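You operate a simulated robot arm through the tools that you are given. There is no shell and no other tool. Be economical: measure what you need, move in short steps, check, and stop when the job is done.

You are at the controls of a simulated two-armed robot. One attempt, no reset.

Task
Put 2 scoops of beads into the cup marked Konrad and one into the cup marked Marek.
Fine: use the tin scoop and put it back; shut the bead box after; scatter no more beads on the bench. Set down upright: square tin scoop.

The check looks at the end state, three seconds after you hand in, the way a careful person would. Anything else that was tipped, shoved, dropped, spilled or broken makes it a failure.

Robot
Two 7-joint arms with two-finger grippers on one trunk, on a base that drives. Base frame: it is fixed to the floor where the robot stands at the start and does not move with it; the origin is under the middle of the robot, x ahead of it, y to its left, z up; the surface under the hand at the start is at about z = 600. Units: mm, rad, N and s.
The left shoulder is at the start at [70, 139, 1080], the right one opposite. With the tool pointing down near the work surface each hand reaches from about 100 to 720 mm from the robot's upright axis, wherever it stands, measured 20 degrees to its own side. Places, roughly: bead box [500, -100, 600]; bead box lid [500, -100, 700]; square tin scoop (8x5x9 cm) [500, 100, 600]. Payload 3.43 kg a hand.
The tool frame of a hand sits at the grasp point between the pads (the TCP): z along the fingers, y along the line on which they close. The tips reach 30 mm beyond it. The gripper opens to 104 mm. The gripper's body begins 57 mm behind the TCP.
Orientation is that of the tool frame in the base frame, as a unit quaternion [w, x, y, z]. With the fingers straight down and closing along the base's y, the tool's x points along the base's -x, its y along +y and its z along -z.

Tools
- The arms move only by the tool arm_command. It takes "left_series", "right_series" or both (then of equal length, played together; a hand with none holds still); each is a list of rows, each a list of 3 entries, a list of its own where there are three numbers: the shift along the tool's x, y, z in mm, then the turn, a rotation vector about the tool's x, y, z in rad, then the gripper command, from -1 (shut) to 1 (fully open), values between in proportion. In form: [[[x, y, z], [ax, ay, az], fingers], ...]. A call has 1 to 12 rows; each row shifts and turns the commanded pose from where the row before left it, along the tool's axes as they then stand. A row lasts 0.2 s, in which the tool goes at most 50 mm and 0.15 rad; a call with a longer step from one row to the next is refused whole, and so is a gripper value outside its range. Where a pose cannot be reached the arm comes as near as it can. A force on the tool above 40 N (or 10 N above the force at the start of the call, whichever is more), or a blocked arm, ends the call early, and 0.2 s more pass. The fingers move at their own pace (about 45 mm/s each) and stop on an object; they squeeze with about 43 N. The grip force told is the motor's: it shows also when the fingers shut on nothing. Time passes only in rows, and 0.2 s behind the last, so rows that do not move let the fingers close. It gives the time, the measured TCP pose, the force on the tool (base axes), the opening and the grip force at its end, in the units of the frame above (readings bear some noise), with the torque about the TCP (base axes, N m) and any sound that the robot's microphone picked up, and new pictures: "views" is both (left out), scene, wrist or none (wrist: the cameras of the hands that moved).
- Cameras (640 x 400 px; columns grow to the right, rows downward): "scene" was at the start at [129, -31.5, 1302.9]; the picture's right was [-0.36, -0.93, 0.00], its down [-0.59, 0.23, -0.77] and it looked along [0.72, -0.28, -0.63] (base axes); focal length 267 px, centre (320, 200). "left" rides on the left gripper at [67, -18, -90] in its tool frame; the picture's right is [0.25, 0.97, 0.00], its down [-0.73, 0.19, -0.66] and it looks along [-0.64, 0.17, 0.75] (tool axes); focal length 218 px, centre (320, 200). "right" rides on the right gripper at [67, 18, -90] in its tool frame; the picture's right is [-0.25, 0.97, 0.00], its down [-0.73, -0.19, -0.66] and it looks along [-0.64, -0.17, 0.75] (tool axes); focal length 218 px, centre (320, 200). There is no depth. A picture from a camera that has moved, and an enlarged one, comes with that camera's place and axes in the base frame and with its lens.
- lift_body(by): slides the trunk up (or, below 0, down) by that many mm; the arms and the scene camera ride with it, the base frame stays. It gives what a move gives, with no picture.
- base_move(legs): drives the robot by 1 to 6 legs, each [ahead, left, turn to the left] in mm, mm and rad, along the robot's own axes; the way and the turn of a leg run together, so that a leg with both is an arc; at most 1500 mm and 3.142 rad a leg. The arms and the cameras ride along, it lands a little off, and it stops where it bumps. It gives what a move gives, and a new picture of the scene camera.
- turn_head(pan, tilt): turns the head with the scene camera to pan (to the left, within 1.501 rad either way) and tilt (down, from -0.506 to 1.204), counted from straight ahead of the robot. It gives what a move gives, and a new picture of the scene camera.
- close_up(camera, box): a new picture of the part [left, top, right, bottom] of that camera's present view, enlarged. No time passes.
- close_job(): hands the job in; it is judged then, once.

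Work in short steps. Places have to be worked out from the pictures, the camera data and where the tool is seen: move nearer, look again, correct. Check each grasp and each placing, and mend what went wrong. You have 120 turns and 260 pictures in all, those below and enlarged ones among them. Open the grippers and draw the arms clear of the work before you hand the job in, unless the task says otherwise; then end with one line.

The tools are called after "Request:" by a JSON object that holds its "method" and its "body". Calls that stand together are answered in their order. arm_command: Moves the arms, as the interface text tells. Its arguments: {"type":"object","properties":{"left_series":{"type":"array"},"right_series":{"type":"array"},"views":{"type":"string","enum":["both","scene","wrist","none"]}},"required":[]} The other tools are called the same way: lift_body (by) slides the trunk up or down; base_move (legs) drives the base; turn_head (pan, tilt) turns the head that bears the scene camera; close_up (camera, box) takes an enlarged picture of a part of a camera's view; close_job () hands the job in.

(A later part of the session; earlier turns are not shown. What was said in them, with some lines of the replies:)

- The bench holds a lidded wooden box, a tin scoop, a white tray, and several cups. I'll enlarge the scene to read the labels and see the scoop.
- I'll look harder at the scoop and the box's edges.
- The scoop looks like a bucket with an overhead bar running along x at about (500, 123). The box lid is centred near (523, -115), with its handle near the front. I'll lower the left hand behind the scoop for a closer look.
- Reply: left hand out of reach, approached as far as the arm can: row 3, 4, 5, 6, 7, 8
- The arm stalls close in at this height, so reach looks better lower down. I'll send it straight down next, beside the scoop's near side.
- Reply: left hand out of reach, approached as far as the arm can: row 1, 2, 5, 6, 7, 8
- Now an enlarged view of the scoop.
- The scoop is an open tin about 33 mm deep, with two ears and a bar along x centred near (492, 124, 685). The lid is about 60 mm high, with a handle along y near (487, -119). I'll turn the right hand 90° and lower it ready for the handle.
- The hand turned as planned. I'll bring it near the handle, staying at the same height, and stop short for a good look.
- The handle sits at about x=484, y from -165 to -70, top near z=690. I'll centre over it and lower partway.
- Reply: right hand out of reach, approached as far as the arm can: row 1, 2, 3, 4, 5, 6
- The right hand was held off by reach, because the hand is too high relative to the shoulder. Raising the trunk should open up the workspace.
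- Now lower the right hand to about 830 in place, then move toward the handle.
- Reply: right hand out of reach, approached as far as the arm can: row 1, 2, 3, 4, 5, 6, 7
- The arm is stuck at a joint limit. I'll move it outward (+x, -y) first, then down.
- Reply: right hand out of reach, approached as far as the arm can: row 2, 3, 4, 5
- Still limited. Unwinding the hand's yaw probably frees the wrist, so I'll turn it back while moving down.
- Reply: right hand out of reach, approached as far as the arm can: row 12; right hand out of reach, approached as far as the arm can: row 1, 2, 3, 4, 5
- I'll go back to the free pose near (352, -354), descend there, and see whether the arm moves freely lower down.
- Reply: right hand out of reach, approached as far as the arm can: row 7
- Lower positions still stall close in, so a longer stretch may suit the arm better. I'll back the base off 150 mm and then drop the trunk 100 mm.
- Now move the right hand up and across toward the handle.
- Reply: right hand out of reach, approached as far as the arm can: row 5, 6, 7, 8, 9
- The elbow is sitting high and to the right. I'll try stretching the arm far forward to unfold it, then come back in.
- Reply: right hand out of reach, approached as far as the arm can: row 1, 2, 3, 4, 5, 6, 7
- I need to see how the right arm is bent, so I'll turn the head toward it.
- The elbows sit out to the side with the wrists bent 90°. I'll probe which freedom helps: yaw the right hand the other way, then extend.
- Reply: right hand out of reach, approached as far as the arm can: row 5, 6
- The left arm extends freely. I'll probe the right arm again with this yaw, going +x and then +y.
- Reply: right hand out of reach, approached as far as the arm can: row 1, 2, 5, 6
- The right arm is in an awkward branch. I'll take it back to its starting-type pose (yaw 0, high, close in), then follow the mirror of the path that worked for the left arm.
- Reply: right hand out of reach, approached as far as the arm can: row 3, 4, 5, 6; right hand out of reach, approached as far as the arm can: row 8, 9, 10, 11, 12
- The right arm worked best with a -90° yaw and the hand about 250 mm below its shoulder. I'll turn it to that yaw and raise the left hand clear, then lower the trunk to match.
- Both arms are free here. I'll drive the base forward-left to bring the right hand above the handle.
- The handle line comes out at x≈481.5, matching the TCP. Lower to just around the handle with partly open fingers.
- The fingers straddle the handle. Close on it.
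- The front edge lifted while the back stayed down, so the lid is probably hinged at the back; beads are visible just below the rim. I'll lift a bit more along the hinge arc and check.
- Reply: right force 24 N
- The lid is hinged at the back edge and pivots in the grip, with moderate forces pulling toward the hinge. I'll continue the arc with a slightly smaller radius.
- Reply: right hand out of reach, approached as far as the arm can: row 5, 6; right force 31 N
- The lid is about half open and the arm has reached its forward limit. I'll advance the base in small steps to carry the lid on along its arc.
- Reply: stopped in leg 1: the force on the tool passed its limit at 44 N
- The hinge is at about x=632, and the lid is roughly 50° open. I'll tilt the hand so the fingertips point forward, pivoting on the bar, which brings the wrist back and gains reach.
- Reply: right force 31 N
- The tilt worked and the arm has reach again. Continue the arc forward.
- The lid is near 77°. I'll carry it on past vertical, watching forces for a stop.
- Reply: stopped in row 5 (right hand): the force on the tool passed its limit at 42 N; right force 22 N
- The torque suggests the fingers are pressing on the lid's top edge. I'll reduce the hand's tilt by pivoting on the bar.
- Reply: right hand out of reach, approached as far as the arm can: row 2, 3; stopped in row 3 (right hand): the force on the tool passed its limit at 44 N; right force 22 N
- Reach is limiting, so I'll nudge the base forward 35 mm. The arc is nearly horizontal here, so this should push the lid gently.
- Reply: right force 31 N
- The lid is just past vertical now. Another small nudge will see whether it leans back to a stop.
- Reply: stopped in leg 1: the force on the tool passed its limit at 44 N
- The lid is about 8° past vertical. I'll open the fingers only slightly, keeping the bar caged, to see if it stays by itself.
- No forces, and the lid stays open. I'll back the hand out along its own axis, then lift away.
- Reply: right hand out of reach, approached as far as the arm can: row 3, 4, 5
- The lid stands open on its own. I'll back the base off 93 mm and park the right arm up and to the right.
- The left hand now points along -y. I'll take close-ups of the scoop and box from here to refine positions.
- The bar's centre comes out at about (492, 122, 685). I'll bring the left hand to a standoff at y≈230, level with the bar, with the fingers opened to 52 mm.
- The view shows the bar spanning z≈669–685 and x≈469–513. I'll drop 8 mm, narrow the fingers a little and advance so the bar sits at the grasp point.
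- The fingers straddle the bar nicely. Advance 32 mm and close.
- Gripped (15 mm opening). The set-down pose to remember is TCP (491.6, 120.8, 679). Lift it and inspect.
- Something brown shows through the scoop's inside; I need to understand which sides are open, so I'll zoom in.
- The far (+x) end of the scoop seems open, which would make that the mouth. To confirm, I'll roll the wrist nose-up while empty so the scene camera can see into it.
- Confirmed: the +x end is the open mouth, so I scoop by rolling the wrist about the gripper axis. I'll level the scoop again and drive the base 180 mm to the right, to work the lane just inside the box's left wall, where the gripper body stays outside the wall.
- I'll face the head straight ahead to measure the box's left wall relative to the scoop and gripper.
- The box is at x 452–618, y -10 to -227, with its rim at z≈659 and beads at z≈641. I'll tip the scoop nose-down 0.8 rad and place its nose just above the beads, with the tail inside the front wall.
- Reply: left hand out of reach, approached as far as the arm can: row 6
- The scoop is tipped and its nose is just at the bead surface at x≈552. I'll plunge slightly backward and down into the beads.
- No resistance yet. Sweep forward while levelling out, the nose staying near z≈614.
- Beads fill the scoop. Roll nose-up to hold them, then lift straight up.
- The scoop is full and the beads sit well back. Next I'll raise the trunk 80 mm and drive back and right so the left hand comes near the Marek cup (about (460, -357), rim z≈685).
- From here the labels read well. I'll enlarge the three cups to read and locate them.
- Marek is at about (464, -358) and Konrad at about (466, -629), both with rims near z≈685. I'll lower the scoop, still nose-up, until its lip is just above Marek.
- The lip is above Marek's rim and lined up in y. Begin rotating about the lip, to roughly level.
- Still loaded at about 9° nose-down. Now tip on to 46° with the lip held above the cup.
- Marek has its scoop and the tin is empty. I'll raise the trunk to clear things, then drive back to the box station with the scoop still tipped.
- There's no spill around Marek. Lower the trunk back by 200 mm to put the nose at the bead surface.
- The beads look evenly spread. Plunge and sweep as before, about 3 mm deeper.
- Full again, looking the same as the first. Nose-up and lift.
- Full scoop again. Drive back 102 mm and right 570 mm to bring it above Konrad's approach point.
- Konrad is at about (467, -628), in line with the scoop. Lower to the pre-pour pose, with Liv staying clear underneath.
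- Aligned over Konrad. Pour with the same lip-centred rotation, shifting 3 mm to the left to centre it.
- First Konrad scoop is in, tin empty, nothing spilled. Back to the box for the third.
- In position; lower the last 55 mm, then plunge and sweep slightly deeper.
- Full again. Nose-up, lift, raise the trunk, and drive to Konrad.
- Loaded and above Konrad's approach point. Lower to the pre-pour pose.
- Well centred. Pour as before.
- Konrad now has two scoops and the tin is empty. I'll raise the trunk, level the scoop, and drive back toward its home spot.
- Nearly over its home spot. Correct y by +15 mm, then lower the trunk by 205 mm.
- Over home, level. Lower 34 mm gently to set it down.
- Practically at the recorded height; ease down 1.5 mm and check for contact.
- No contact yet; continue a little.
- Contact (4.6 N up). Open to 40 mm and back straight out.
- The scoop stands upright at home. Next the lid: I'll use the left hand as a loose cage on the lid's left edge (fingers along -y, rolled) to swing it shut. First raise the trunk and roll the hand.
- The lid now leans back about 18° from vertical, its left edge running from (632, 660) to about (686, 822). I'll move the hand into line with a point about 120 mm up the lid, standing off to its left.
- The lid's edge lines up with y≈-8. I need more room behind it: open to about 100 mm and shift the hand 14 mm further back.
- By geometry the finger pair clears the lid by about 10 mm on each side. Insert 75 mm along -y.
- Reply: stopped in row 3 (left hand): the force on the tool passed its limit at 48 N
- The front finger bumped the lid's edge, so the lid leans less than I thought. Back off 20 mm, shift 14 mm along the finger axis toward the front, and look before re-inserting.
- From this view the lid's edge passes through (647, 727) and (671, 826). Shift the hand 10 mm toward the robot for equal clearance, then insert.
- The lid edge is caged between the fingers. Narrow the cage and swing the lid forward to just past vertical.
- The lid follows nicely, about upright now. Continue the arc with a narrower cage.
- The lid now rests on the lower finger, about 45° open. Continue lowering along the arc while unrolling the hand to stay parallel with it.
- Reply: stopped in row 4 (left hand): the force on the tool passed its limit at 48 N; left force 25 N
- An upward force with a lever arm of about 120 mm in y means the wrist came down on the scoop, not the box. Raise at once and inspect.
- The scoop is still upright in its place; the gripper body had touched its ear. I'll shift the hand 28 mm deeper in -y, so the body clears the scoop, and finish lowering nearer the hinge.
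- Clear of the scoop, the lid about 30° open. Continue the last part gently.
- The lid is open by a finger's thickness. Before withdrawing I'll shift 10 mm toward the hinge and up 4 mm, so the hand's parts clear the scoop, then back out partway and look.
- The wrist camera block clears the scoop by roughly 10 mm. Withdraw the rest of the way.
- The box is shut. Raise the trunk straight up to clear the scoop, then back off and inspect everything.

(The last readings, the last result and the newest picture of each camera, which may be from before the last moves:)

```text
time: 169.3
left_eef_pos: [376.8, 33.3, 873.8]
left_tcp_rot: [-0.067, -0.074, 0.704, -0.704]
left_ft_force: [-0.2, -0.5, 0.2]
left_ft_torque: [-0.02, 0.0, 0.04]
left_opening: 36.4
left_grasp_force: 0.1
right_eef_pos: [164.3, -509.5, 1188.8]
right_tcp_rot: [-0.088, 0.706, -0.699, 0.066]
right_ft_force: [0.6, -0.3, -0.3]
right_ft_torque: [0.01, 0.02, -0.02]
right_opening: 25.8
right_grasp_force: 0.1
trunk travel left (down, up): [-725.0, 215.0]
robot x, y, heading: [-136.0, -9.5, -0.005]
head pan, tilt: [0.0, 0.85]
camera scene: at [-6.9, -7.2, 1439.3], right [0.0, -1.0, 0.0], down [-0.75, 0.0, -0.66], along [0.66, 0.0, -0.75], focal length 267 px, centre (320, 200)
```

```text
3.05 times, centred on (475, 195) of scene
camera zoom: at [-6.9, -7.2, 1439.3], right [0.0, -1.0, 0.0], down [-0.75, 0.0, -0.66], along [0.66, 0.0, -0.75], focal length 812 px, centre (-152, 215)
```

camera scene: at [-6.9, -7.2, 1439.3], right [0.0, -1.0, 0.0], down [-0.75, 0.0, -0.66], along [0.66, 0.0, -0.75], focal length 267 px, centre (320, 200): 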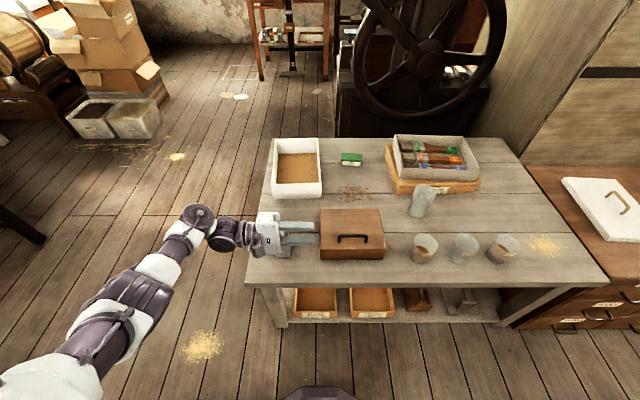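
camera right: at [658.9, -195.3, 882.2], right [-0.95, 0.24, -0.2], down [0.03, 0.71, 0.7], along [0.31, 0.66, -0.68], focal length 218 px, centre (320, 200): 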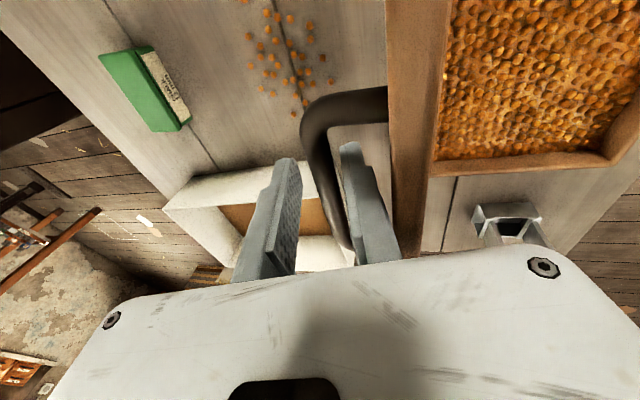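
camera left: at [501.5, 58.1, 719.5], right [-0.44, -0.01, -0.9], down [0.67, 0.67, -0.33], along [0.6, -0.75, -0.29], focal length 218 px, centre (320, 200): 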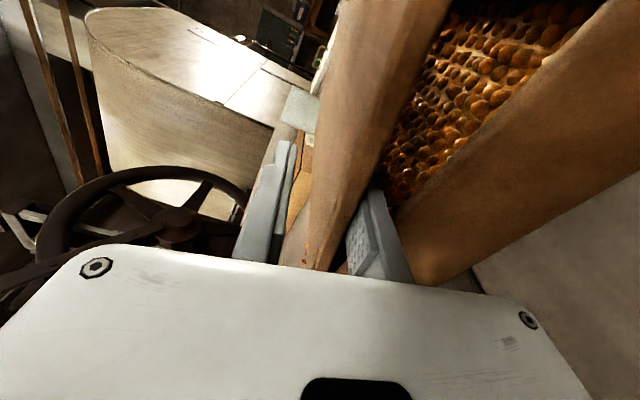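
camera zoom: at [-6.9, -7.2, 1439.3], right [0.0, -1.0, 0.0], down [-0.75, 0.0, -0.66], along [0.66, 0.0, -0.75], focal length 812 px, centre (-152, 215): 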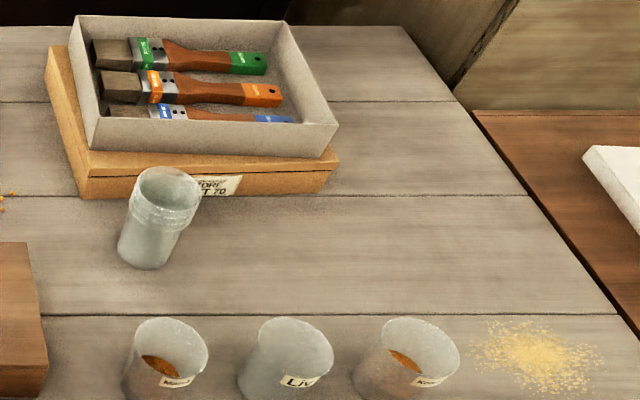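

All as it should be. Back away further, open both grippers, and take a last look at the scoop and box.

Request:
{"method": "base_move", "body": {"legs": [[-250, 0, 0]]}}

Request:
{"method": "arm_command", "body": {"left_series": [[[0, 0, 0], [0, 0, 0], 1], [[0, 0, 0], [0, 0, 0], 1], [[0, 0, 0], [0, 0, 0], 1], [[0, 0, 0], [0, 0, 0], 1]], "right_series": [[[0, 0, 0], [0, 0, 0], 1], [[0, 0, 0], [0, 0, 0], 1], [[0, 0, 0], [0, 0, 0], 1], [[0, 0, 0], [0, 0, 0], 1]], "views": "none"}}

Request:
{"method": "turn_head", "body": {"pan": 0.0, "tilt": 0.7}}

Request:
{"method": "close_up", "body": {"camera": "scene", "box": [250, 140, 490, 290]}}

```text
time: 171.2
left_eef_pos: [126.0, 34.3, 873.2]
left_tcp_rot: [-0.067, -0.073, 0.704, -0.704]
left_ft_force: [0.0, 0.2, -0.8]
left_ft_torque: [0.04, -0.02, -0.03]
left_opening: 36.3
left_grasp_force: 0.1
right_eef_pos: [-87.3, -509.1, 1189.3]
right_tcp_rot: [-0.087, 0.707, -0.699, 0.066]
right_ft_force: [0.9, 0.1, 0.0]
right_ft_torque: [0.0, -0.02, -0.01]
right_opening: 26.0
right_grasp_force: 0.1
trunk travel left (down, up): [-725.0, 215.0]
robot x, y, heading: [-384.8, -6.4, 0.002]
head pan, tilt: [0.0, 0.85]
camera scene: at [-258.1, -6.6, 1439.3], right [0.0, -1.0, 0.0], down [-0.75, 0.0, -0.66], along [0.66, 0.0, -0.75], focal length 267 px, centre (320, 200)
```

scene: 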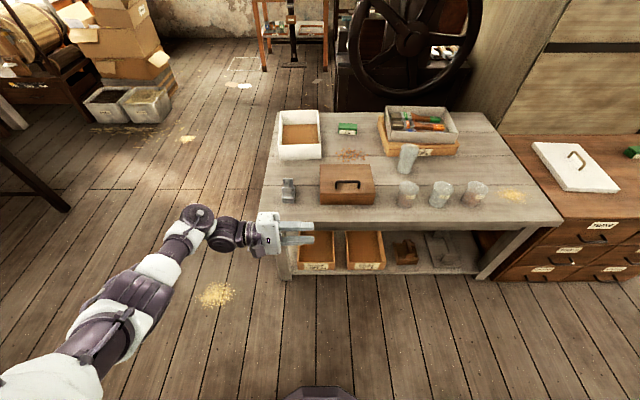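

```text
time: 172.2
left_eef_pos: [125.3, 33.5, 874.7]
left_tcp_rot: [-0.067, -0.074, 0.704, -0.704]
left_ft_force: [0.3, 0.0, -0.1]
left_ft_torque: [-0.01, -0.01, -0.01]
left_opening: 104.0
left_grasp_force: 0.0
right_eef_pos: [-87.6, -509.4, 1189.4]
right_tcp_rot: [-0.087, 0.706, -0.699, 0.066]
right_ft_force: [0.3, 0.0, -0.1]
right_ft_torque: [-0.01, 0.03, 0.01]
right_opening: 104.0
right_grasp_force: 0.1
trunk travel left (down, up): [-725.0, 215.0]
robot x, y, heading: [-388.7, -5.7, -0.003]
head pan, tilt: [0.0, 0.85]
```

```text
time: 172.9
left_eef_pos: [124.2, 33.7, 873.9]
left_tcp_rot: [0.065, 0.073, -0.703, 0.704]
left_ft_force: [0.4, 0.4, 0.0]
left_ft_torque: [0.0, -0.02, 0.03]
left_opening: 104.0
left_grasp_force: 0.0
right_eef_pos: [-88.5, -509.9, 1189.5]
right_tcp_rot: [-0.088, 0.706, -0.699, 0.067]
right_ft_force: [0.3, 0.0, 0.1]
right_ft_torque: [-0.01, 0.0, 0.0]
right_opening: 104.2
right_grasp_force: 0.0
trunk travel left (down, up): [-725.0, 215.0]
robot x, y, heading: [-389.8, -4.3, -0.002]
head pan, tilt: [0.0, 0.7]
camera scene: at [-252.2, -6.6, 1451.7], right [0.0, -1.0, 0.0], down [-0.64, 0.0, -0.76], along [0.76, 0.0, -0.64], focal length 267 px, centre (320, 200)
```

scene: 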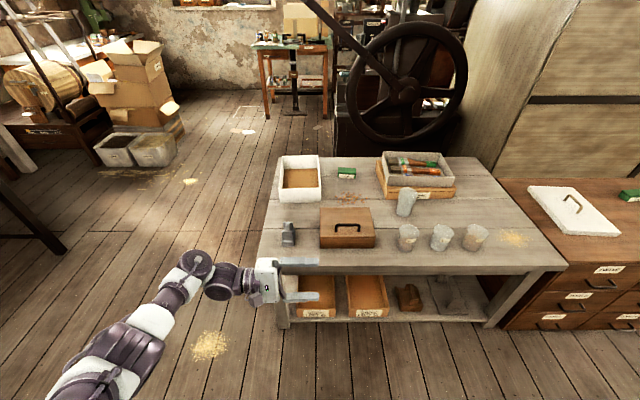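

```text
2.67 times, centred on (370, 215) of scene
camera zoom: at [-252.2, -6.6, 1451.7], right [0.0, -1.0, 0.0], down [-0.64, 0.0, -0.76], along [0.76, 0.0, -0.64], focal length 711 px, centre (187, 160)
```

zoom: 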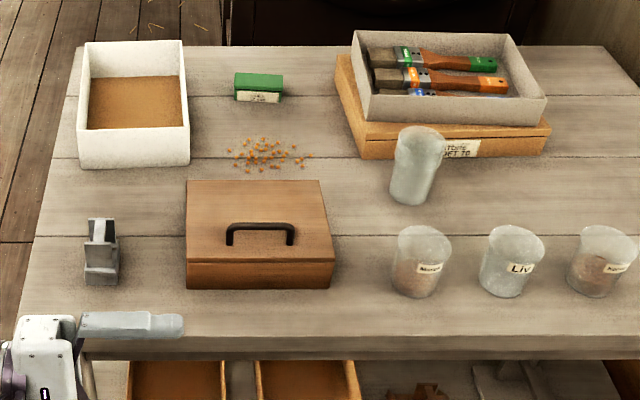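

Everything is in order: the box is shut, the scoop is upright at home, the cups are filled, and both arms are clear with open grippers. Handing in.

Request:
{"method": "close_job", "body": {}}

```text
The job is handed in.
```

I put two scoops of beads in Konrad's cup and one in Marek's, set the tin scoop back upright in its place, shut the bead box, and saw no new beads on the bench; the gripper bumped the lid's edge and pressed briefly on the scoop while closing the box, but nothing looked tipped or moved.
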